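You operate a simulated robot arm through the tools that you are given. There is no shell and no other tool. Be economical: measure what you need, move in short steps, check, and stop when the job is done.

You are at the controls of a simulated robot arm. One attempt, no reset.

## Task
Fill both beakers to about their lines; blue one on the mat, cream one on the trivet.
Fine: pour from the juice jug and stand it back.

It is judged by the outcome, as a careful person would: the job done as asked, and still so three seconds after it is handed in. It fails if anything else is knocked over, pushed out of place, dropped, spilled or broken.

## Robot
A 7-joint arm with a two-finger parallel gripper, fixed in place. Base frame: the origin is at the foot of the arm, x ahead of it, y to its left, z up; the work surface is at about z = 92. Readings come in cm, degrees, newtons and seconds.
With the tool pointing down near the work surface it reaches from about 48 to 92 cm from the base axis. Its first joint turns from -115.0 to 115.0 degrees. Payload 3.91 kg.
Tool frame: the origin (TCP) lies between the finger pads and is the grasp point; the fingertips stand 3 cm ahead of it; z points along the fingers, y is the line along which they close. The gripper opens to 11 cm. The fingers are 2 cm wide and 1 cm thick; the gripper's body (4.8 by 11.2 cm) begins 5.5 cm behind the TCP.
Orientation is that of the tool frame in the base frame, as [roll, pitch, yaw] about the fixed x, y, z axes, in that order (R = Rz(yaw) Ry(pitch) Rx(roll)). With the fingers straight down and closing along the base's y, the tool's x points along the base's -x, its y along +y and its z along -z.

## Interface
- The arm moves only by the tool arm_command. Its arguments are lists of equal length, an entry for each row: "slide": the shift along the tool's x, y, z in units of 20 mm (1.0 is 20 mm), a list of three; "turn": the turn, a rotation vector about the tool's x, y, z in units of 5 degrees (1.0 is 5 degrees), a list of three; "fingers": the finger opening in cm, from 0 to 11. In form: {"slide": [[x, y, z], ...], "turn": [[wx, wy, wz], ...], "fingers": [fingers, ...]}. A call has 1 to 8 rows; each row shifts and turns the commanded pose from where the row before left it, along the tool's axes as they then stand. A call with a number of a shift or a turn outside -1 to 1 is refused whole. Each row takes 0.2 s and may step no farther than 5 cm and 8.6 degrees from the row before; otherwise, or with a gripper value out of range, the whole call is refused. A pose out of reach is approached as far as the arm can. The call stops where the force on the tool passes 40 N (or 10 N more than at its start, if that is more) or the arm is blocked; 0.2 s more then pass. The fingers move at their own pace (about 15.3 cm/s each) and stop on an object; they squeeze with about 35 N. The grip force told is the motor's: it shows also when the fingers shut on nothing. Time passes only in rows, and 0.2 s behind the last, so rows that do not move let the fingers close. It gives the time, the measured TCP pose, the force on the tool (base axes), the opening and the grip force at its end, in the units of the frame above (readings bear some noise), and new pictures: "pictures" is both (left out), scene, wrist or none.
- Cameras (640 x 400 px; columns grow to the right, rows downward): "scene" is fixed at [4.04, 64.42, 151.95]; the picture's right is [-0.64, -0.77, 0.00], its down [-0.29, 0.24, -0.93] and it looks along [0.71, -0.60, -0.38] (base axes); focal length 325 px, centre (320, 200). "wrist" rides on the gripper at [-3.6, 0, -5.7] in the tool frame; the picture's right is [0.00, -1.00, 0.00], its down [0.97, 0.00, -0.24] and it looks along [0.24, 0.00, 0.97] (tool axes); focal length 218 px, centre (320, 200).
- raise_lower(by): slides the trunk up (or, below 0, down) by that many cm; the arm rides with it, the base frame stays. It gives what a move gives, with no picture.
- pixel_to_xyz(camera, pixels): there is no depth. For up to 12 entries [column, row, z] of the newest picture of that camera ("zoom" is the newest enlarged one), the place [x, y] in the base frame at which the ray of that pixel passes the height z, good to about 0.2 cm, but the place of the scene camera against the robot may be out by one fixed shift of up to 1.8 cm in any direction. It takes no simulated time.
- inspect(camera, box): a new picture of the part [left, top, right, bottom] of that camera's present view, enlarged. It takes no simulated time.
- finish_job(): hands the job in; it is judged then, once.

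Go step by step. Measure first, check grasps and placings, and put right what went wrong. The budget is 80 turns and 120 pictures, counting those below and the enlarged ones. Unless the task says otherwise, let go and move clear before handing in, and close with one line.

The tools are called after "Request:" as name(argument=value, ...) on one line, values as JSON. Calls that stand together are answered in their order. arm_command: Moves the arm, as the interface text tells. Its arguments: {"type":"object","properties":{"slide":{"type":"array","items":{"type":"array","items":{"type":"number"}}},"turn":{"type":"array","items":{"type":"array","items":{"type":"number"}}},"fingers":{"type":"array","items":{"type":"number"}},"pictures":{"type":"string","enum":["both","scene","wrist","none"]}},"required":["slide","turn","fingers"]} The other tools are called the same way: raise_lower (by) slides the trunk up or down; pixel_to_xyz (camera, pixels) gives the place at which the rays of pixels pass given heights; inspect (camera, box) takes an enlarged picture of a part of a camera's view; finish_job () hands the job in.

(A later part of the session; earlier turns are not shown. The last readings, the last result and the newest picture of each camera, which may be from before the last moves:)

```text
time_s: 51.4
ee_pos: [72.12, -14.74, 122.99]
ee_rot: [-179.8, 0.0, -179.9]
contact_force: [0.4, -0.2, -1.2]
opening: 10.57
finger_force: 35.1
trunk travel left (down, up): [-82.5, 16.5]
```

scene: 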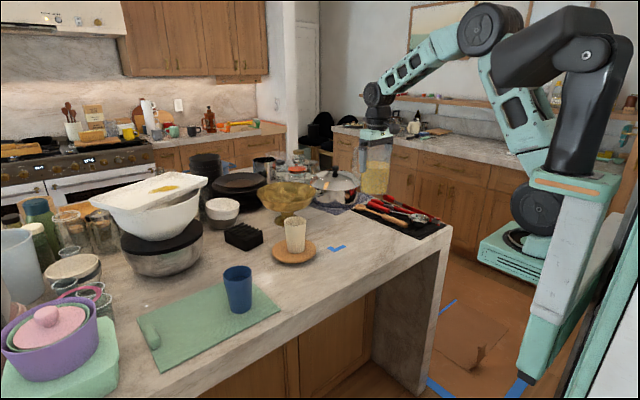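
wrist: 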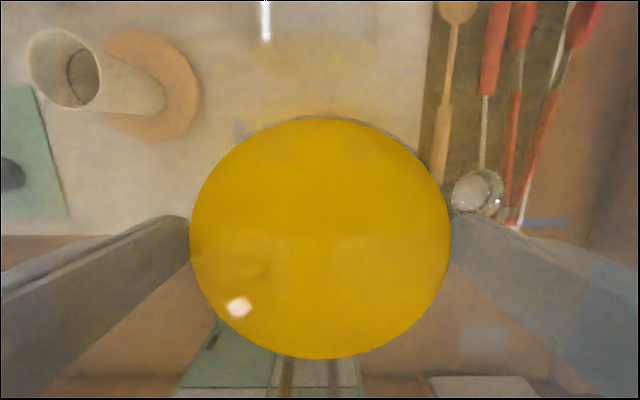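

Held steadily with the spout toward the robot. I'll carry the jug over toward the trivet's far side.

Request:
arm_command(slide=[[-0.4, 0.97, 0], [-0.4, 0.97, 0], [-0.4, 0.97, 0], [-0.4, 0.97, 0], [-0.4, 0.97, 0], [-0.5, 0.97, 0], [-0.5, 0.97, 0], [-0.5, 0.97, 0]], turn=[[0, 0, 0], [0, 0, 0], [0, 0, 0], [0, 0, 0], [0, 0, 0], [0, 0, 0], [0, 0, 0], [0, 0, 0]], fingers=[8, 8, 8, 8, 8, 8, 8, 8], pictures="none")

Request:
arm_command(slide=[[-0.5, 0.96, 0], [-0.5, 0.96, 0], [-0.5, 0.96, 0], [-0.5, 0.96, 0], [-0.5, 0.96, 0], [0, 0, 0]], turn=[[0, 0, 0], [0, 0, 0], [0, 0, 0], [0, 0, 0], [0, 0, 0], [0, 0, 0]], fingers=[8, 8, 8, 8, 8, 8], pictures="none")

Request:
arm_command(slide=[[0, 0, 0], [0, 0, 0], [0, 0, 0], [0, 0, 0], [0, 0, 0], [0, 0, 0], [0, 0, 0], [0, 0, 0]], turn=[[0, -0.6, 0], [0, -0.8, 0], [0, -0.8, 0], [0, -0.8, 0], [0, -0.8, 0], [0, -0.8, 0], [0, -0.8, 0], [0, -0.6, 0]], fingers=[8, 8, 8, 8, 8, 8, 8, 8], pictures="both")

```text
time_s: 53.2
ee_pos: [79.04, 0.83, 123.05]
ee_rot: [-179.8, 0.0, -180.0]
contact_force: [0.0, -0.9, -3.2]
opening: 10.58
finger_force: 34.6
trunk travel left (down, up): [-82.5, 16.5]
```

```text
time_s: 54.6
ee_pos: [84.07, 10.54, 122.92]
ee_rot: [-179.9, -0.1, -179.9]
contact_force: [0.4, 0.4, -1.4]
opening: 10.54
finger_force: 35.5
trunk travel left (down, up): [-82.5, 16.5]
```

```text
time_s: 56.4
ee_pos: [84.06, 10.42, 122.84]
ee_rot: [-179.8, 30.0, -179.9]
contact_force: [-0.3, 0.9, -1.9]
opening: 10.56
finger_force: 34.8
trunk travel left (down, up): [-82.5, 16.5]
```

scene: 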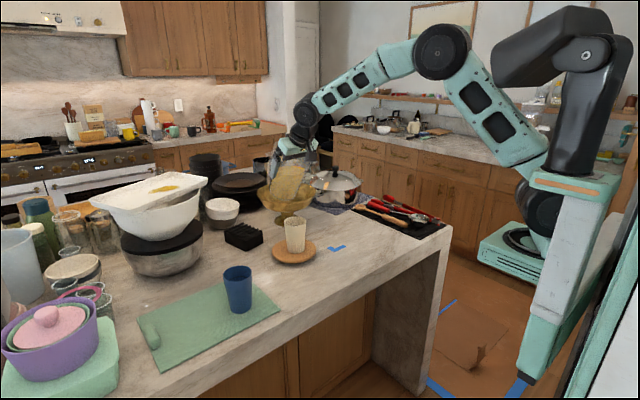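
wrist: 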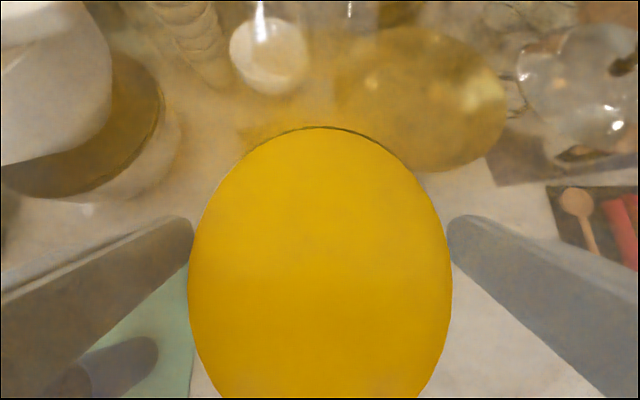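

Tilt is 30° and steady. I'll check the gold bowl's place relative to where the jug's bottom will swing.

Request:
pixel_to_xyz(camera="scene", pixels=[[287, 222, 92], [257, 195, 103], [316, 195, 103], [287, 210, 103], [295, 222, 104.7], [295, 250, 94]])

Request:
inspect(camera="scene", box=[220, 130, 380, 270])

```text
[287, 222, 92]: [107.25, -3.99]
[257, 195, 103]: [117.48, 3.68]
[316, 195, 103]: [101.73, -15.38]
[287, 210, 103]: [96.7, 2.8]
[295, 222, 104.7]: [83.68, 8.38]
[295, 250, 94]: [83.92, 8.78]
```

```text
2.86 times, centred on (300, 200) of scene
```

zoom: 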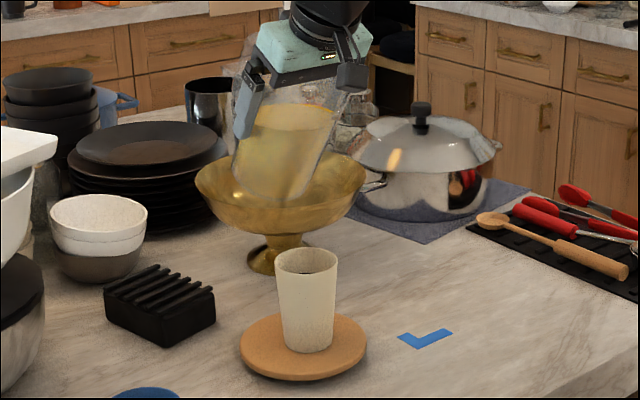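

The bowl centre is near (109,-4) with radius 12. To keep clear of it I'll pour with the spout yawed 20°, so I turn about vertical, tilt to 45° and back off over the trivet's far side.

Request:
arm_command(slide=[[0, 0, 0], [0, 0, 0], [0, 0, 0], [0, 0, 0], [0, 0, 0], [0, 0, 0], [0, 0, 0], [0, 0, 0]], turn=[[-0.5, 0, -0.866], [-0.5, 0, -0.866], [-0.5, 0, -0.866], [-0.5, 0, -0.866], [0, -0.8, 0], [0, -0.8, 0], [0, -0.8, 0], [0, -0.6, 0]], fingers=[8, 8, 8, 8, 8, 8, 8, 8], pictures="none")

Request:
arm_command(slide=[[-0.69, 0.04, 0.69], [-0.69, 0.04, 0.69], [-0.69, 0.04, 0.69], [-0.69, 0.04, 0.69], [0.7, 0, 0.7], [0.7, 0, 0.7], [0.7, 0, 0.7], [0.5, 0, 0.5]], turn=[[0, 0, 0], [0, 0, 0], [0, 0, 0], [0, 0, 0], [0, 0, 0], [0, 0, 0], [0, 0, 0], [0, 0, 0]], fingers=[8, 8, 8, 8, 8, 8, 8, 8], pictures="both")

Request:
inspect(camera="scene", box=[220, 130, 380, 270])

```text
time_s: 58.2
ee_pos: [84.11, 10.38, 122.92]
ee_rot: [-179.8, 44.8, -159.8]
contact_force: [0.1, -0.1, -2.9]
opening: 10.59
finger_force: 34.9
trunk travel left (down, up): [-82.5, 16.5]
```

```text
time_s: 60.0
ee_pos: [91.36, 13.4, 115.45]
ee_rot: [-179.8, 44.9, -159.8]
contact_force: [0.1, -0.7, -1.8]
opening: 10.56
finger_force: 35.1
trunk travel left (down, up): [-82.5, 16.5]
```

scene: 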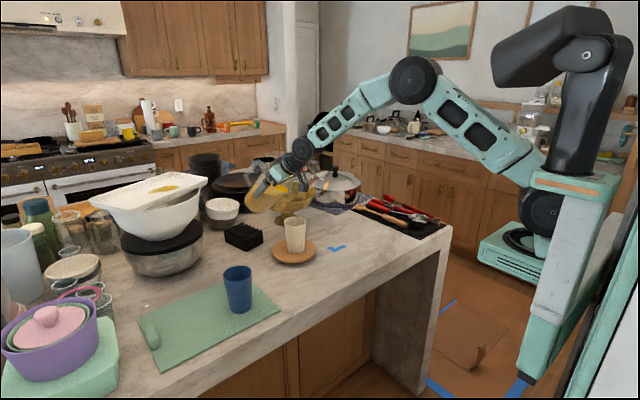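
wrist: 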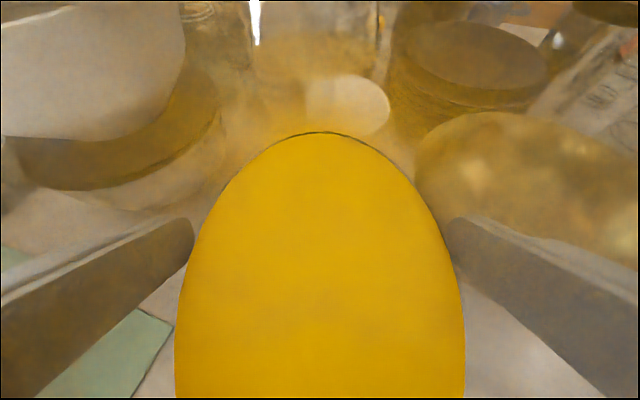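

```text
2.86 times, centred on (300, 200) of scene
```

zoom: 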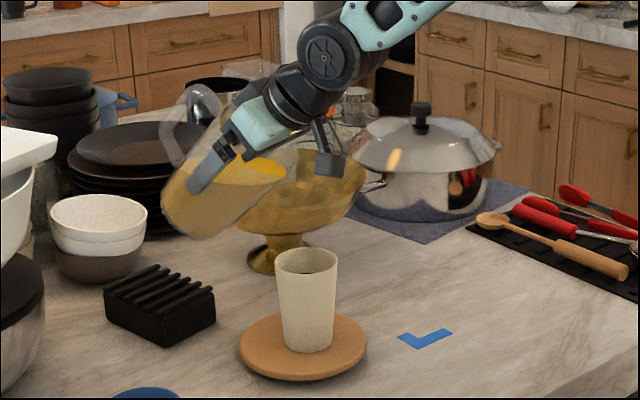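

The lip hangs above the beaker, in line. I'll tilt a little more to 52° and lower the lip to about 5 cm above the rim, keeping the jug's bottom clear of the black rack.

Request:
arm_command(slide=[[-0.145, 0, -0.18], [-0.145, 0, -0.18], [0.49, 0, 0.385], [0.49, 0, 0.385], [0.49, 0, 0.385], [0.49, 0, 0.385]], turn=[[0, -0.7, 0], [0, -0.7, 0], [0, 0, 0], [0, 0, 0], [0, 0, 0], [0, 0, 0]], fingers=[8, 8, 8, 8, 8, 8], pictures="wrist")

Request:
inspect(camera="scene", box=[230, 160, 350, 270])

```text
time_s: 61.4
ee_pos: [91.13, 13.3, 111.5]
ee_rot: [-179.9, 51.7, -159.8]
contact_force: [0.1, 0.9, -2.5]
opening: 10.55
finger_force: 34.5
trunk travel left (down, up): [-82.5, 16.5]
```

wrist: 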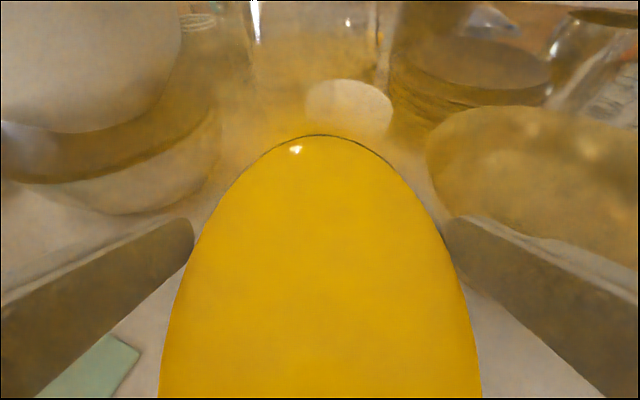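

```text
3.64 times, centred on (290, 215) of scene
```

zoom: 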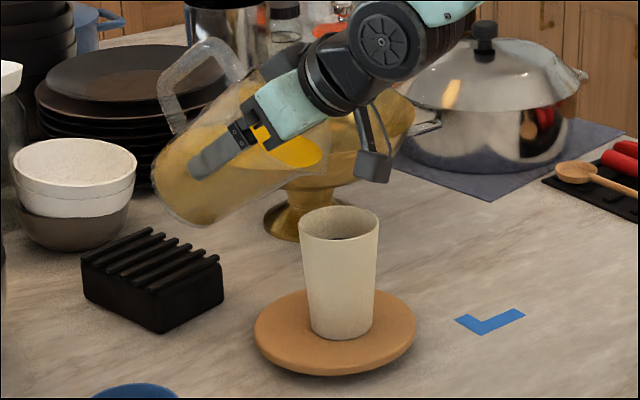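

Juice is almost at the lip, which sits near (328,172) in the zoom, just above and behind the beaker mouth. I'll tilt in small steps.

Request:
arm_command(slide=[[-0.083, 0, -0.103], [-0.083, 0, -0.103], [0, 0, 0]], turn=[[0, -0.4, 0], [0, -0.4, 0], [0, 0, 0]], fingers=[8, 8, 8], pictures="none")

Request:
inspect(camera="scene", box=[260, 180, 340, 260])

```text
time_s: 62.2
ee_pos: [91.05, 13.27, 111.98]
ee_rot: [-179.7, 55.8, -159.7]
contact_force: [0.0, 0.9, -2.1]
opening: 10.57
finger_force: 34.8
trunk travel left (down, up): [-82.5, 16.5]
```

```text
5.00 times, centred on (300, 220) of scene
```

zoom: 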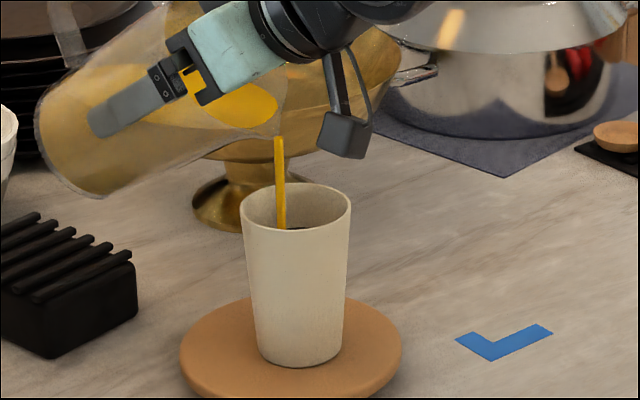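

The stream lands inside the beaker. I'll nudge forward 0.5 cm and hold to watch the level rise.

Request:
arm_command(slide=[[0.14, 0, -0.2], [0, 0, 0], [0, 0, 0], [0, 0, 0]], turn=[[0, 0, 0], [0, 0, 0], [0, 0, 0], [0, 0, 0]], fingers=[8, 8, 8, 8], pictures="none")

Request:
inspect(camera="scene", box=[260, 180, 340, 260])

```text
time_s: 63.2
ee_pos: [90.62, 13.17, 112.05]
ee_rot: [-179.8, 55.9, -159.7]
contact_force: [0.3, -0.2, -2.2]
opening: 10.57
finger_force: 34.7
trunk travel left (down, up): [-82.5, 16.5]
```

```text
5.00 times, centred on (300, 220) of scene
```

zoom: 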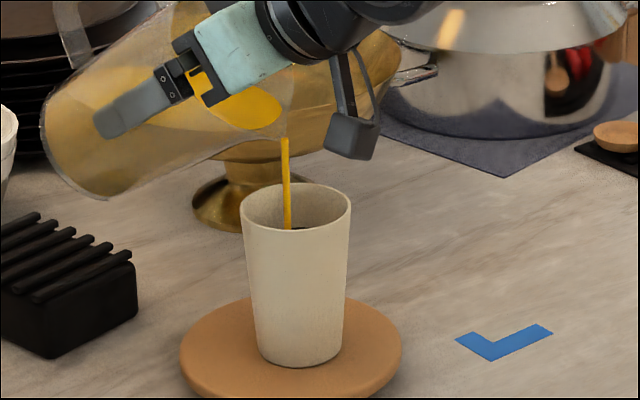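

The stream is thinning. I'll tilt 4° more and hold.

Request:
arm_command(slide=[[-0.083, 0, -0.103], [-0.083, 0, -0.103], [0, 0, 0], [0, 0, 0], [0, 0, 0], [0, 0, 0]], turn=[[0, -0.4, 0], [0, -0.4, 0], [0, 0, 0], [0, 0, 0], [0, 0, 0], [0, 0, 0]], fingers=[8, 8, 8, 8, 8, 8], pictures="none")

Request:
inspect(camera="scene", box=[260, 180, 340, 260])

```text
time_s: 64.6
ee_pos: [90.39, 13.1, 112.52]
ee_rot: [-179.6, 59.8, -159.7]
contact_force: [0.5, -0.7, -1.0]
opening: 10.56
finger_force: 35.0
trunk travel left (down, up): [-82.5, 16.5]
```

```text
5.00 times, centred on (300, 220) of scene
```

zoom: 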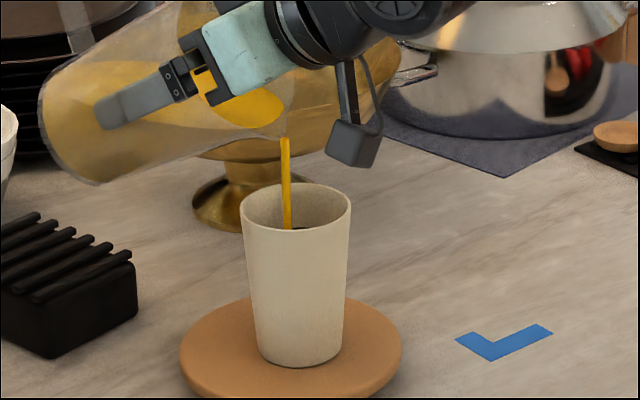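

The dark line is still exposed at (298,228). I'll continue.

Request:
arm_command(slide=[[-0.083, 0, -0.103], [-0.083, 0, -0.103], [0, 0, 0], [0, 0, 0], [0, 0, 0], [0, 0, 0], [0, 0, 0]], turn=[[0, -0.4, 0], [0, -0.4, 0], [0, 0, 0], [0, 0, 0], [0, 0, 0], [0, 0, 0], [0, 0, 0]], fingers=[8, 8, 8, 8, 8, 8, 8], pictures="none")

Request:
inspect(camera="scene", box=[260, 180, 340, 260])

```text
time_s: 66.2
ee_pos: [90.28, 13.01, 113.02]
ee_rot: [-179.6, 63.9, -159.7]
contact_force: [0.1, -0.5, 1.1]
opening: 10.55
finger_force: 34.7
trunk travel left (down, up): [-82.5, 16.5]
```

```text
5.00 times, centred on (300, 220) of scene
```

zoom: 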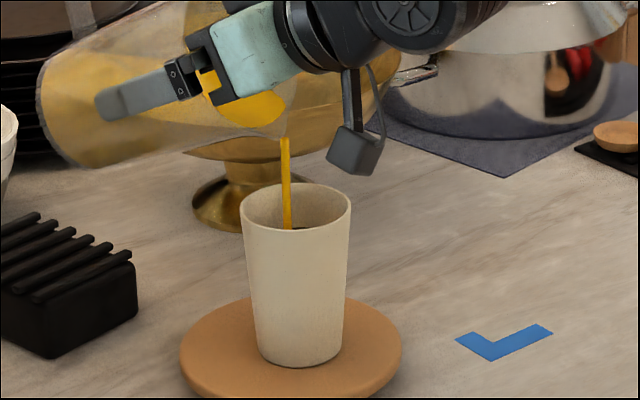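

The line is still visible with no juice up to it. I'll continue stepping.

Request:
arm_command(slide=[[-0.083, 0, -0.103], [-0.062, 0, -0.077], [0, 0, 0], [0, 0, 0], [0, 0, 0], [0, 0, 0], [0, 0, 0]], turn=[[0, -0.4, 0], [0, -0.3, 0], [0, 0, 0], [0, 0, 0], [0, 0, 0], [0, 0, 0], [0, 0, 0]], fingers=[8, 8, 8, 8, 8, 8, 8], pictures="none")

Request:
inspect(camera="scene", box=[270, 200, 330, 260])

```text
time_s: 67.8
ee_pos: [90.16, 12.86, 113.48]
ee_rot: [-179.6, 67.4, -159.6]
contact_force: [0.5, 0.7, -0.9]
opening: 10.56
finger_force: 35.2
trunk travel left (down, up): [-82.5, 16.5]
```

```text
6.67 times, centred on (300, 230) of scene
```

zoom: 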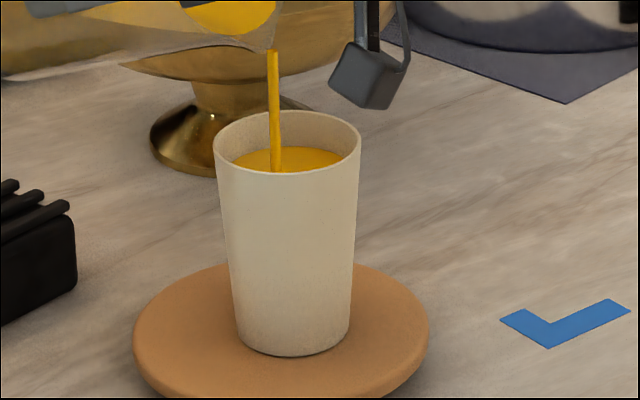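

The juice has reached and passed the line, with its surface at (290,158). I'll tilt back right away.

Request:
arm_command(slide=[[0.207, 0, 0.258], [0.207, 0, 0.258], [0.207, 0, 0.258], [0.207, 0, 0.258]], turn=[[0, 1, 0], [0, 1, 0], [0, 1, 0], [0, 1, 0]], fingers=[8, 8, 8, 8], pictures="none")

Request:
inspect(camera="scene", box=[260, 190, 340, 260])

```text
time_s: 68.8
ee_pos: [91.08, 13.17, 110.96]
ee_rot: [-179.7, 47.3, -159.8]
contact_force: [-0.3, 0.0, -0.3]
opening: 10.58
finger_force: 34.9
trunk travel left (down, up): [-82.5, 16.5]
```

```text
5.71 times, centred on (300, 225) of scene
```

zoom: 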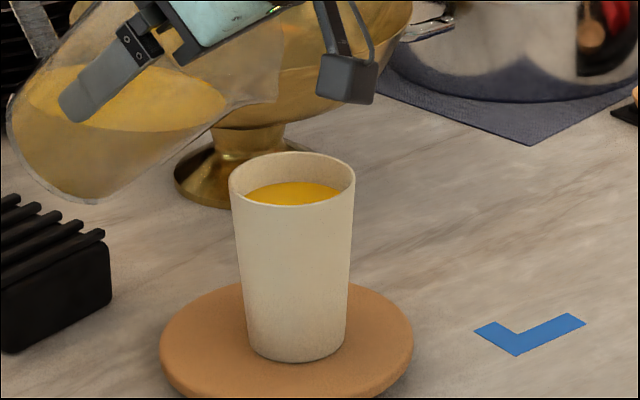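

The cream beaker is now filled about 1.5 cm above its line; I'll pour the excess back into the jug later. Next I check clearances around the blue beaker (colander and bowl).

Request:
pixel_to_xyz(camera="scene", pixels=[[165, 278, 92], [203, 255, 97], [203, 240, 103], [208, 180, 115], [140, 213, 115], [195, 225, 108], [240, 268, 103], [240, 310, 92.4], [180, 272, 92]])

Request:
inspect(camera="scene", box=[80, 160, 280, 330])

```text
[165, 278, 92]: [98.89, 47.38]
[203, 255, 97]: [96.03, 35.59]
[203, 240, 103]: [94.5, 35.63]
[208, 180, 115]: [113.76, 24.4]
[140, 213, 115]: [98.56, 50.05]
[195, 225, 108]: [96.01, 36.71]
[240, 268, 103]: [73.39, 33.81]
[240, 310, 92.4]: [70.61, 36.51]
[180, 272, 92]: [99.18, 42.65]
```

```text
2.35 times, centred on (180, 245) of scene
```

zoom: 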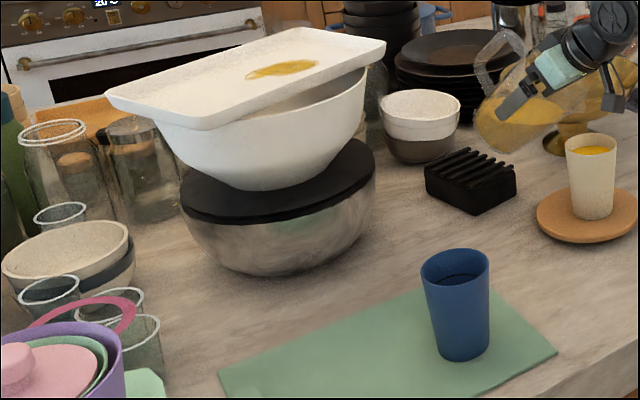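

I'll use yaw 160° over the blue beaker, to stay clear of the bowl and colander. So I raise the jug, yaw it and carry it there, still at 47° tilt, which does not pour.

Request:
arm_command(slide=[[-0.92, 0, -0.85], [-0.92, 0, -0.85], [-0.92, 0, -0.85], [-0.92, 0, -0.85]], turn=[[0, 0, 0], [0, 0, 0], [0, 0, 0], [0, 0, 0]], fingers=[8, 8, 8, 8], pictures="none")

Request:
arm_command(slide=[[0, 0, 0], [0, 0, 0], [0, 0, 0], [0, 0, 0], [0, 0, 0], [0, 0, 0], [0, 0, 0], [0, 0, 0]], turn=[[0.735, 0, 0.678], [0.735, 0, 0.678], [0.735, 0, 0.678], [0.735, 0, 0.678], [0.735, 0, 0.678], [0.735, 0, 0.678], [0.735, 0, 0.678], [0.735, 0, 0.678]], fingers=[8, 8, 8, 8, 8, 8, 8, 8], pictures="none")

Request:
arm_command(slide=[[0.754, 0.972, -0.818], [0.754, 0.972, -0.818], [0.754, 0.972, -0.818], [0.754, 0.972, -0.818], [0.754, 0.972, -0.818], [0.754, 0.972, -0.818], [0.754, 0.972, -0.818], [0.754, 0.972, -0.818]], turn=[[0, 0, 0], [0, 0, 0], [0, 0, 0], [0, 0, 0], [0, 0, 0], [0, 0, 0], [0, 0, 0], [0, 0, 0]], fingers=[8, 8, 8, 8, 8, 8, 8, 8], pictures="scene")

```text
time_s: 69.8
ee_pos: [91.07, 13.27, 121.09]
ee_rot: [-179.8, 47.5, -159.7]
contact_force: [0.2, -0.4, -0.8]
opening: 10.57
finger_force: 34.8
trunk travel left (down, up): [-82.5, 16.5]
```

```text
time_s: 71.6
ee_pos: [91.03, 13.09, 121.03]
ee_rot: [-179.9, 47.6, 160.0]
contact_force: [-0.2, -0.2, -0.7]
opening: 10.58
finger_force: 34.8
trunk travel left (down, up): [-82.5, 16.5]
```

```text
time_s: 73.4
ee_pos: [79.54, 33.84, 120.98]
ee_rot: [180.0, 47.6, 160.1]
contact_force: [0.8, -0.5, -0.2]
opening: 10.58
finger_force: 35.0
trunk travel left (down, up): [-82.5, 16.5]
```

scene: 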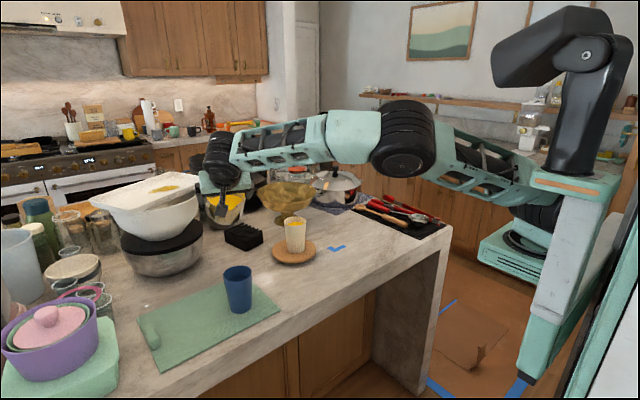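

Aligned above blue. I'll tilt to 60° around the lip and lower to about 5 cm above its rim.

Request:
arm_command(slide=[[-0.173, 0, -0.215], [-0.173, 0, -0.215], [-0.173, 0, -0.215]], turn=[[0, -0.83, 0], [0, -0.83, 0], [0, -0.83, 0]], fingers=[8, 8, 8], pictures="none")

Request:
arm_command(slide=[[0.743, 0, 0.43], [0.743, 0, 0.43], [0.743, 0, 0.43], [0.743, 0, 0.43], [0.743, 0, 0.43], [0.743, 0, 0.43], [0.743, 0, 0.43]], turn=[[0, 0, 0], [0, 0, 0], [0, 0, 0], [0, 0, 0], [0, 0, 0], [0, 0, 0], [0, 0, 0]], fingers=[8, 8, 8, 8, 8, 8, 8], pictures="scene")

Request:
inspect(camera="scene", box=[170, 190, 310, 320])

```text
time_s: 74.2
ee_pos: [79.25, 34.03, 122.66]
ee_rot: [-179.9, 59.9, 160.1]
contact_force: [0.0, -0.5, -0.3]
opening: 10.57
finger_force: 34.8
trunk travel left (down, up): [-82.5, 16.5]
```

```text
time_s: 75.8
ee_pos: [79.09, 34.11, 110.48]
ee_rot: [180.0, 59.8, 160.2]
contact_force: [-0.2, 0.1, -0.5]
opening: 10.58
finger_force: 34.8
trunk travel left (down, up): [-82.5, 16.5]
```

scene: 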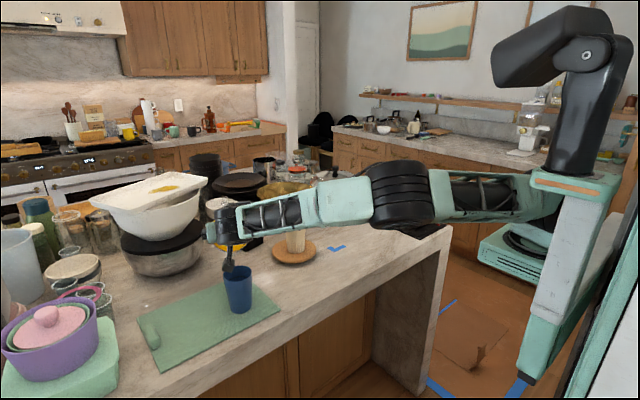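

```text
3.08 times, centred on (240, 255) of scene
```

zoom: 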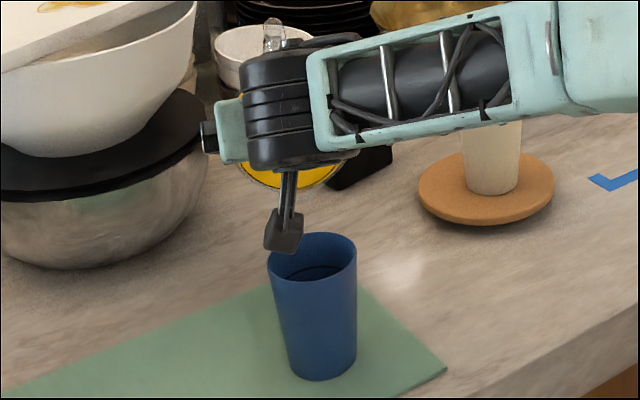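

The line inside blue is visible at (318,272). I'll tilt on in steps and watch.

Request:
arm_command(slide=[[-0.083, 0, -0.103], [-0.083, 0, -0.103], [-0.083, 0, -0.103], [0, 0, 0]], turn=[[0, -0.4, 0], [0, -0.4, 0], [0, -0.4, 0], [0, 0, 0]], fingers=[8, 8, 8, 8], pictures="none")

Request:
inspect(camera="scene", box=[200, 230, 290, 320])

```text
time_s: 76.8
ee_pos: [78.86, 34.14, 111.28]
ee_rot: [-179.9, 65.9, 160.2]
contact_force: [0.3, 0.2, 0.1]
opening: 10.56
finger_force: 35.5
trunk travel left (down, up): [-82.5, 16.5]
```

```text
4.44 times, centred on (245, 275) of scene
```

zoom: 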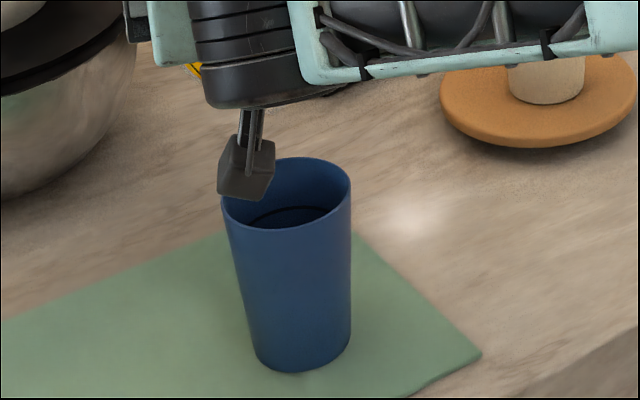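

No pouring yet. I'll raise 1 cm for the hanging camera's clearance and tilt 4° more.

Request:
arm_command(slide=[[-0.457, 0, -0.2], [-0.083, 0, -0.103], [-0.083, 0, -0.103], [0, 0, 0]], turn=[[0, 0, 0], [0, -0.4, 0], [0, -0.4, 0], [0, 0, 0]], fingers=[8, 8, 8, 8], pictures="none")

Request:
inspect(camera="scene", box=[200, 220, 300, 320])

```text
time_s: 77.8
ee_pos: [78.53, 34.25, 112.76]
ee_rot: [-179.9, 69.9, 160.1]
contact_force: [-0.1, -0.2, -0.1]
opening: 10.57
finger_force: 35.3
trunk travel left (down, up): [-82.5, 16.5]
```

```text
4.00 times, centred on (250, 270) of scene
```

zoom: 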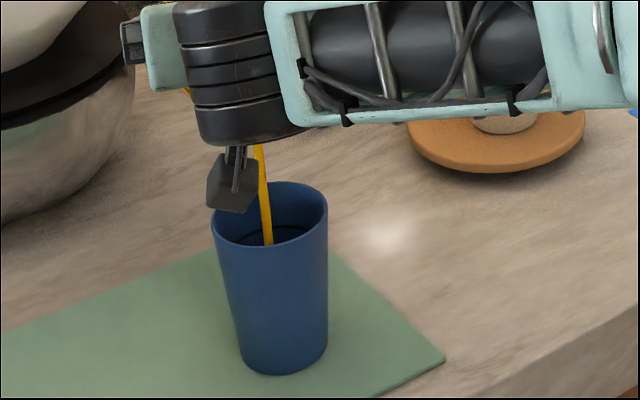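

The stream lands at the centre of the blue beaker. I'll continue with small tilts and frequent checks.

Request:
arm_command(slide=[[-0.083, 0, -0.103], [-0.083, 0, -0.103], [0, 0, 0], [0, 0, 0], [0, 0, 0]], turn=[[0, -0.4, 0], [0, -0.4, 0], [0, 0, 0], [0, 0, 0], [0, 0, 0]], fingers=[8, 8, 8, 8, 8], pictures="none")

Request:
inspect(camera="scene", box=[220, 240, 280, 300])

```text
time_s: 79.0
ee_pos: [78.36, 34.31, 113.23]
ee_rot: [-179.9, 74.0, 160.2]
contact_force: [-1.5, 0.3, -0.3]
opening: 10.58
finger_force: 35.0
trunk travel left (down, up): [-82.5, 16.5]
```

```text
6.67 times, centred on (250, 270) of scene
```

zoom: 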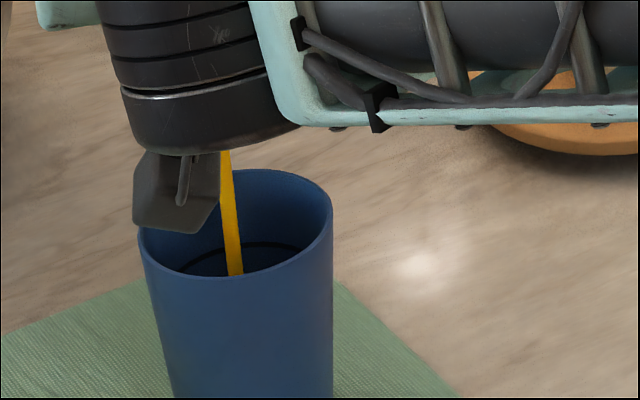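

Request:
arm_command(slide=[[-0.083, 0, -0.103], [0, 0, 0], [0, 0, 0], [0, 0, 0], [0, 0, 0]], turn=[[0, -0.4, 0], [0, 0, 0], [0, 0, 0], [0, 0, 0], [0, 0, 0]], fingers=[8, 8, 8, 8, 8], pictures="none")

Request:
inspect(camera="scene", box=[220, 240, 280, 300])

```text
time_s: 80.2
ee_pos: [78.09, 34.42, 113.39]
ee_rot: [-180.0, 75.9, 160.1]
contact_force: [-1.1, -0.3, -0.7]
opening: 10.56
finger_force: 35.1
trunk travel left (down, up): [-82.5, 16.5]
```

```text
6.67 times, centred on (250, 270) of scene
```

zoom: 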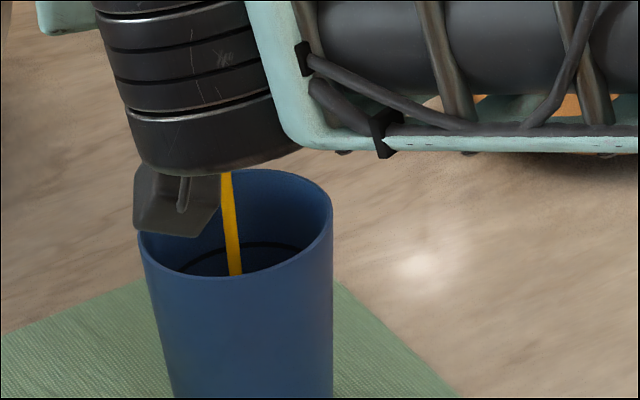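

Still below the line and clear. I'll continue in small steps.

Request:
arm_command(slide=[[-0.083, 0, -0.103], [0, 0, 0], [0, 0, 0], [0, 0, 0]], turn=[[0, -0.4, 0], [0, 0, 0], [0, 0, 0], [0, 0, 0]], fingers=[8, 8, 8, 8], pictures="none")

Request:
inspect(camera="scene", box=[220, 240, 280, 300])

```text
time_s: 81.2
ee_pos: [77.98, 34.42, 113.6]
ee_rot: [-179.9, 77.9, 160.2]
contact_force: [0.5, 0.5, -0.7]
opening: 10.56
finger_force: 34.8
trunk travel left (down, up): [-82.5, 16.5]
```

```text
6.67 times, centred on (250, 270) of scene
```

zoom: 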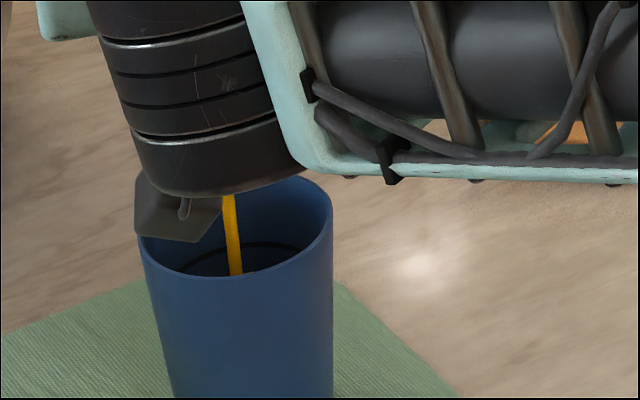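

I'll raise 1.4 cm to keep the view, tilting slightly more.

Request:
arm_command(slide=[[-0.35, 0, -0.08], [-0.433, 0, -0.18], [0, 0, 0], [0, 0, 0]], turn=[[0, 0, 0], [0, -0.4, 0], [0, 0, 0], [0, 0, 0]], fingers=[8, 8, 8, 8], pictures="none")

Request:
inspect(camera="scene", box=[220, 240, 280, 300])

```text
time_s: 82.2
ee_pos: [77.94, 34.49, 115.13]
ee_rot: [-179.9, 79.9, 160.3]
contact_force: [-1.0, -0.2, -0.1]
opening: 10.56
finger_force: 35.0
trunk travel left (down, up): [-82.5, 16.5]
```

```text
6.67 times, centred on (250, 270) of scene
```

zoom: 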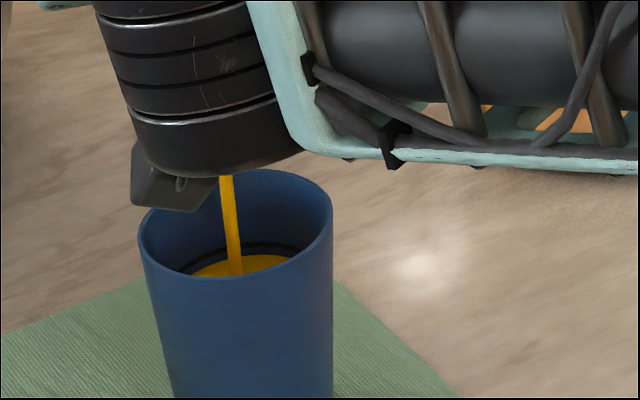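

Juice is about 0.5 cm below the line at (240,262), so I'll tilt back now.

Request:
arm_command(slide=[[0.207, 0, 0.258], [0.207, 0, 0.258], [0.207, 0, 0.258], [0.207, 0, 0.258]], turn=[[0, 1, 0], [0, 1, 0], [0, 1, 0], [0, 1, 0]], fingers=[8, 8, 8, 8], pictures="none")

Request:
inspect(camera="scene", box=[220, 240, 280, 300])

```text
time_s: 83.2
ee_pos: [79.16, 33.98, 113.19]
ee_rot: [180.0, 59.7, 160.2]
contact_force: [-0.5, -0.4, -1.6]
opening: 10.57
finger_force: 34.7
trunk travel left (down, up): [-82.5, 16.5]
```

```text
6.67 times, centred on (250, 270) of scene
```

zoom: 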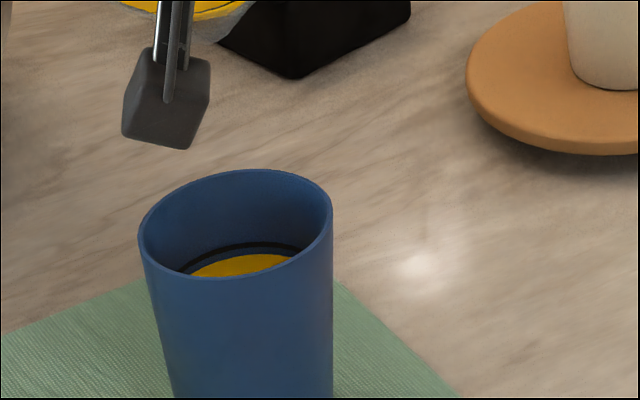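

Blue is right about at its line. Now I'll raise the jug, bring it upright, and return it home.

Request:
arm_command(slide=[[-0.863, 0, -0.505], [-0.863, 0, -0.505], [-0.863, 0, -0.505], [-0.863, 0, -0.505], [-0.863, 0, -0.505], [-0.863, 0, -0.505], [0, 0, 0], [0, 0, 0]], turn=[[0, 0, 0], [0, 0, 0], [0, 0, 0], [0, 0, 0], [0, 0, 0], [0, 0, 0], [0, 1, 0], [0, 1, 0]], fingers=[8, 8, 8, 8, 8, 8, 8, 8], pictures="none")

Request:
arm_command(slide=[[0, 0, 0], [0, 0, 0], [0, 0, 0], [0, 0, 0], [0, 0, 0], [0, 0, 0], [0, 0, 0], [0, 0, 0]], turn=[[0, 1, 0], [0, 1, 0], [0, 1, 0], [0, 1, 0], [0, 1, 0], [0, 1, 0], [0, 1, 0], [0, 1, 0]], fingers=[8, 8, 8, 8, 8, 8, 8, 8], pictures="none")

Request:
arm_command(slide=[[0, 0, 0], [0, 0, 0], [0, 0, 0]], turn=[[0, 1, 0], [0, 0.94, 0], [0, 0, 0]], fingers=[8, 8, 8], pictures="scene")

```text
time_s: 85.0
ee_pos: [79.22, 34.05, 125.21]
ee_rot: [-179.9, 49.9, 160.2]
contact_force: [-0.8, 0.6, -0.3]
opening: 10.58
finger_force: 35.0
trunk travel left (down, up): [-82.5, 16.5]
```

```text
time_s: 86.8
ee_pos: [77.63, 32.35, 124.34]
ee_rot: [-180.0, 9.8, 160.1]
contact_force: [0.4, 0.2, -0.6]
opening: 10.56
finger_force: 35.3
out of reach, approached as far as the arm can: row 6, 7, 8
trunk travel left (down, up): [-82.5, 16.5]
```

```text
time_s: 87.6
ee_pos: [76.11, 31.58, 124.22]
ee_rot: [-180.0, 0.1, 160.1]
contact_force: [1.2, -0.5, -0.3]
opening: 10.55
finger_force: 34.8
out of reach, approached as far as the arm can: row 1, 2
trunk travel left (down, up): [-82.5, 16.5]
```

scene: 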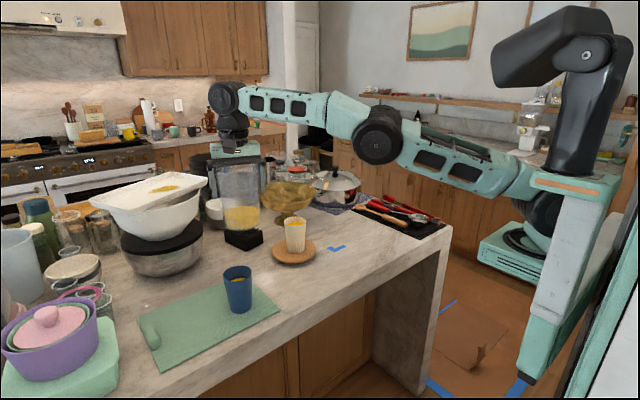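

The jug is upright. I'll carry it back toward home.

Request:
arm_command(slide=[[-0.252, -0.937, 0], [-0.252, -0.937, 0], [-0.252, -0.937, 0], [-0.252, -0.937, 0], [-0.252, -0.937, 0], [-0.252, -0.937, 0], [-0.252, -0.937, 0], [-0.252, -0.937, 0]], turn=[[0, 0, 0], [0, 0, 0], [0, 0, 0], [0, 0, 0], [0, 0, 0], [0, 0, 0], [0, 0, 0], [0, 0, 0]], fingers=[8, 8, 8, 8, 8, 8, 8, 8], pictures="none")

Request:
arm_command(slide=[[-0.252, -0.937, 0], [-0.252, -0.937, 0], [-0.252, -0.937, 0], [-0.252, -0.937, 0], [-0.252, -0.937, 0], [-0.252, -0.937, 0], [-0.252, -0.937, 0], [-0.252, -0.937, 0]], turn=[[0, 0, 0], [0, 0, 0], [0, 0, 0], [0, 0, 0], [0, 0, 0], [0, 0, 0], [0, 0, 0], [0, 0, 0]], fingers=[8, 8, 8, 8, 8, 8, 8, 8], pictures="none")

Request:
arm_command(slide=[[-0.252, -0.937, 0], [-0.252, -0.937, 0], [-0.252, -0.937, 0], [-0.252, -0.937, 0], [-0.252, -0.937, 0], [-0.252, -0.937, 0], [-0.252, -0.937, 0], [0, 0, 0]], turn=[[0, 0, 0], [0, 0, 0], [0, 0, 0], [0, 0, 0], [0, 0, 0], [0, 0, 0], [0, 0, 0], [0, 0, 0]], fingers=[8, 8, 8, 8, 8, 8, 8, 8], pictures="none")

Request:
arm_command(slide=[[0, 0, 0], [0, 0, 0], [0, 0, 0], [0, 0, 0], [0, 0, 0], [0, 0, 0], [0, 0, 0], [0, 0, 0]], turn=[[0, 0, 1], [0, 0, 1], [0, 0, 1], [0, 0, 1], [0, 0, 1], [0, 0, 1], [0, 0, 1], [0, 0, 1]], fingers=[8, 8, 8, 8, 8, 8, 8, 8], pictures="none")

Request:
arm_command(slide=[[0, 0, 0], [0, 0, 0], [0, 0, 0], [0, 0, 0], [0, 0, 0], [0, 0, 0], [0, 0, 0], [0, 0, 0]], turn=[[0, 0, 1], [0, 0, 1], [0, 0, 1], [0, 0, 1], [0, 0, 1], [0, 0, 1], [0, 0, 1], [0, 0, 1]], fingers=[8, 8, 8, 8, 8, 8, 8, 8], pictures="none")

Request:
arm_command(slide=[[0, 0, 0], [0, 0, 0], [0, 0, 0], [0, 0, 0], [0, 0, 0], [0, 0, 0], [0, 0, 0], [0, 0, 0]], turn=[[0, 0, 1], [0, 0, 1], [0, 0, 1], [0, 0, 1], [0, 0, 1], [0, 0, 1], [0, 0, 1], [0, 0, 1]], fingers=[8, 8, 8, 8, 8, 8, 8, 8], pictures="scene")

```text
time_s: 89.4
ee_pos: [74.9, 16.23, 124.14]
ee_rot: [-180.0, 0.2, 160.0]
contact_force: [-0.5, -0.6, 0.0]
opening: 10.56
finger_force: 34.6
trunk travel left (down, up): [-82.5, 16.5]
```

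```text
time_s: 91.2
ee_pos: [73.61, 0.63, 124.21]
ee_rot: [180.0, 0.2, 160.1]
contact_force: [-0.6, 0.7, -1.1]
opening: 10.56
finger_force: 34.9
trunk travel left (down, up): [-82.5, 16.5]
```

```text
time_s: 93.0
ee_pos: [72.28, -12.94, 124.16]
ee_rot: [-180.0, 0.2, 160.1]
contact_force: [-0.4, 0.5, -0.9]
opening: 10.56
finger_force: 34.7
trunk travel left (down, up): [-82.5, 16.5]
```

```text
time_s: 94.8
ee_pos: [72.32, -12.84, 124.16]
ee_rot: [179.9, 0.2, 120.1]
contact_force: [-0.2, -0.4, 0.7]
opening: 10.57
finger_force: 35.1
trunk travel left (down, up): [-82.5, 16.5]
```

```text
time_s: 96.6
ee_pos: [72.3, -12.86, 124.12]
ee_rot: [179.8, 0.1, 80.0]
contact_force: [-0.4, 0.3, -0.4]
opening: 10.56
finger_force: 35.2
trunk travel left (down, up): [-82.5, 16.5]
```

```text
time_s: 98.4
ee_pos: [72.39, -12.76, 124.23]
ee_rot: [179.8, -0.1, 39.9]
contact_force: [-0.4, 0.7, -0.4]
opening: 10.57
finger_force: 34.8
trunk travel left (down, up): [-82.5, 16.5]
```

scene: 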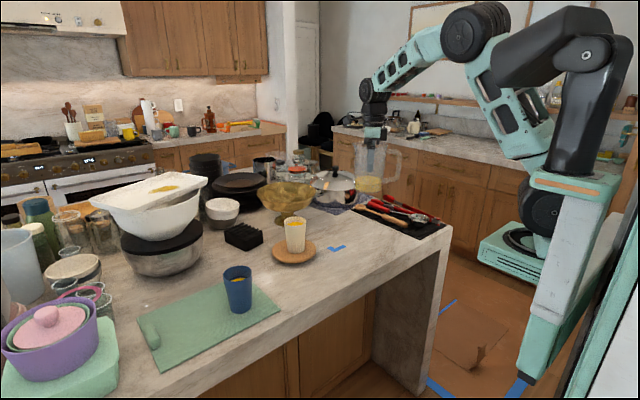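

Almost home. I'll finish the yaw, align and lower.

Request:
arm_command(slide=[[0, 0, 0], [0, 0, 0], [-0.66, 0.79, 0], [0, 0, 1], [0, 0, 1], [0, 0, 1], [0, 0, 1], [0, 0, 1]], turn=[[0, 0, 1], [0, 0, 0.38], [0, 0, 0], [0, 0, 0], [0, 0, 0], [0, 0, 0], [0, 0, 0], [0, 0, 0]], fingers=[8, 8, 8, 8, 8, 8, 8, 8], pictures="none")

Request:
arm_command(slide=[[0, 0, 1], [0, 0, 1], [0, 0, 1], [0, 0, 0.8], [0, 0, 0.6], [0, 0, 0.4]], turn=[[0, 0, 0], [0, 0, 0], [0, 0, 0], [0, 0, 0], [0, 0, 0], [0, 0, 0]], fingers=[8, 8, 8, 8, 8, 8], pictures="scene")

Request:
inspect(camera="scene", box=[320, 160, 448, 250])

```text
time_s: 100.2
ee_pos: [72.2, -14.81, 114.22]
ee_rot: [179.7, -0.1, 33.2]
contact_force: [-0.6, 0.0, -1.0]
opening: 10.57
finger_force: 35.1
trunk travel left (down, up): [-82.5, 16.5]
```

```text
time_s: 101.6
ee_pos: [72.13, -14.93, 104.52]
ee_rot: [179.8, 0.0, 33.2]
contact_force: [0.5, -0.4, -0.1]
opening: 10.55
finger_force: 35.2
trunk travel left (down, up): [-82.5, 16.5]
```

scene: 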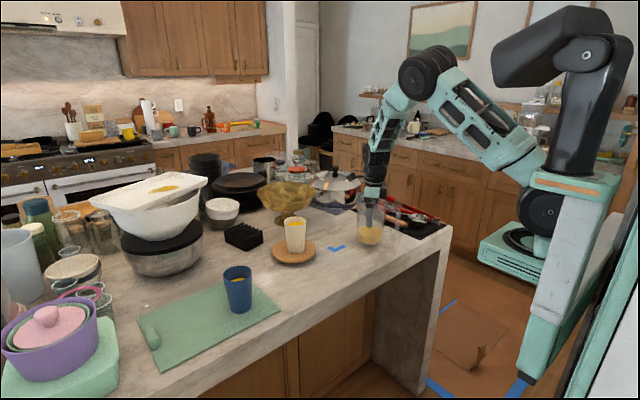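

```text
4.44 times, centred on (384, 205) of scene
```

zoom: 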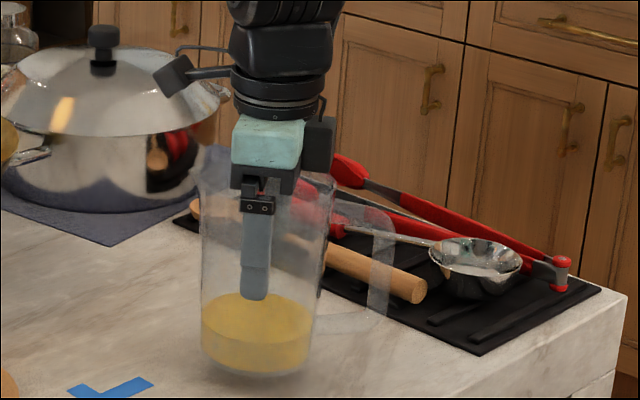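

Aligned with home. I'll lower the final 2 cm gently.

Request:
arm_command(slide=[[0, 0, 0.4], [0, 0, 0.3], [0, 0, 0.2], [0, 0, 0.1], [0, 0, 0]], turn=[[0, 0, 0], [0, 0, 0], [0, 0, 0], [0, 0, 0], [0, 0, 0]], fingers=[8, 8, 8, 8, 8], pictures="none")

```text
time_s: 102.8
ee_pos: [72.19, -14.85, 102.7]
ee_rot: [179.7, -0.2, 33.2]
contact_force: [-2.1, 1.1, 14.2]
opening: 10.58
finger_force: 34.9
trunk travel left (down, up): [-82.5, 16.5]
```

Contact with the counter is 14 N. I'll release, then rise slowly straight up.

Request:
arm_command(slide=[[0, 0, -0.05], [0, 0, 0], [0, 0, 0], [0, 0, -0.4], [0, 0, -0.5], [0, 0, -0.5], [0, 0, -0.5], [0, 0, -0.5]], turn=[[0, 0, 0], [0, 0, 0], [0, 0, 0], [0, 0, 0], [0, 0, 0], [0, 0, 0], [0, 0, 0], [0, 0, 0]], fingers=[11, 11, 11, 11, 11, 11, 11, 11], pictures="none")

Request:
arm_command(slide=[[0, 0, -0.5], [0, 0, -0.5], [0, 0, -1], [0, 0, -1], [0, 0, -1], [0, 0, -1], [0, 0, -1], [0, 0, -1]], turn=[[0, 0, 0], [0, 0, 0], [0, 0, 0], [0, 0, 0], [0, 0, 0], [0, 0, 0], [0, 0, 0], [0, 0, 0]], fingers=[11, 11, 11, 11, 11, 11, 11, 11], pictures="both")

Request:
inspect(camera="scene", box=[265, 200, 325, 260])

Request:
inspect(camera="scene", box=[210, 250, 270, 320])

```text
time_s: 104.6
ee_pos: [72.24, -14.84, 107.34]
ee_rot: [179.8, -0.1, 33.2]
contact_force: [-0.1, 0.4, -0.5]
opening: 11.01
finger_force: 0.0
trunk travel left (down, up): [-82.5, 16.5]
```

```text
time_s: 106.4
ee_pos: [72.19, -15.04, 121.53]
ee_rot: [179.8, -0.1, 33.1]
contact_force: [0.8, 1.0, 0.9]
opening: 11.0
finger_force: 0.1
trunk travel left (down, up): [-82.5, 16.5]
```

scene: 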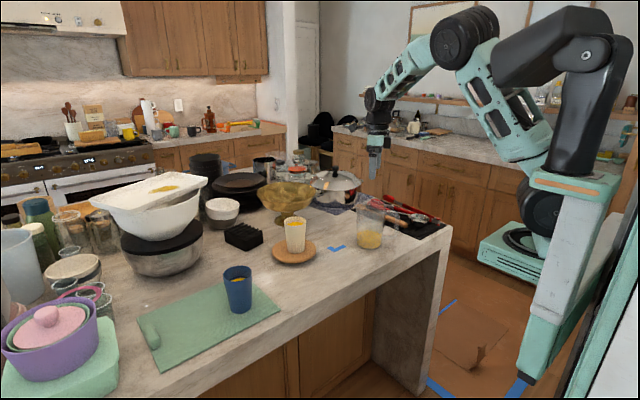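
wrist: 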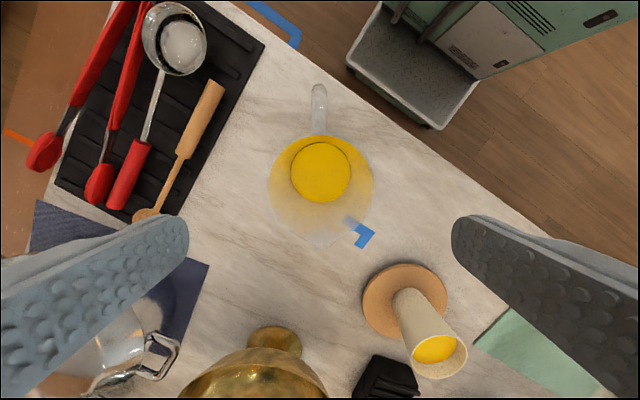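

```text
6.67 times, centred on (295, 230) of scene
```

zoom: 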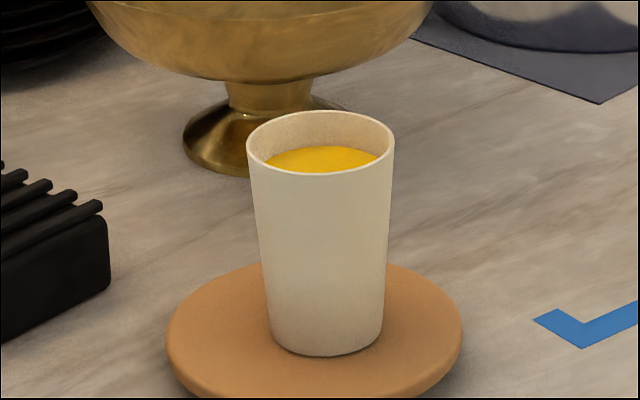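

```text
5.71 times, centred on (240, 285) of scene
```

zoom: 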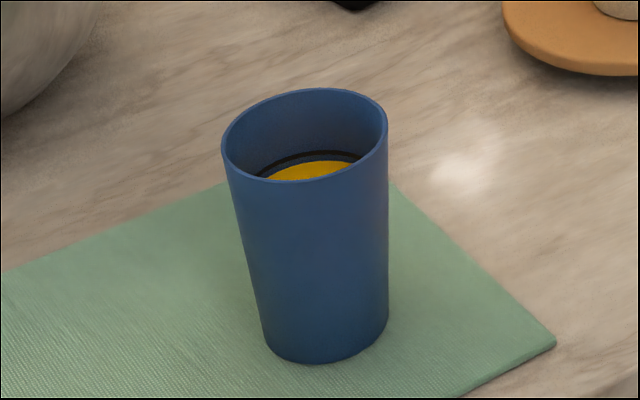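

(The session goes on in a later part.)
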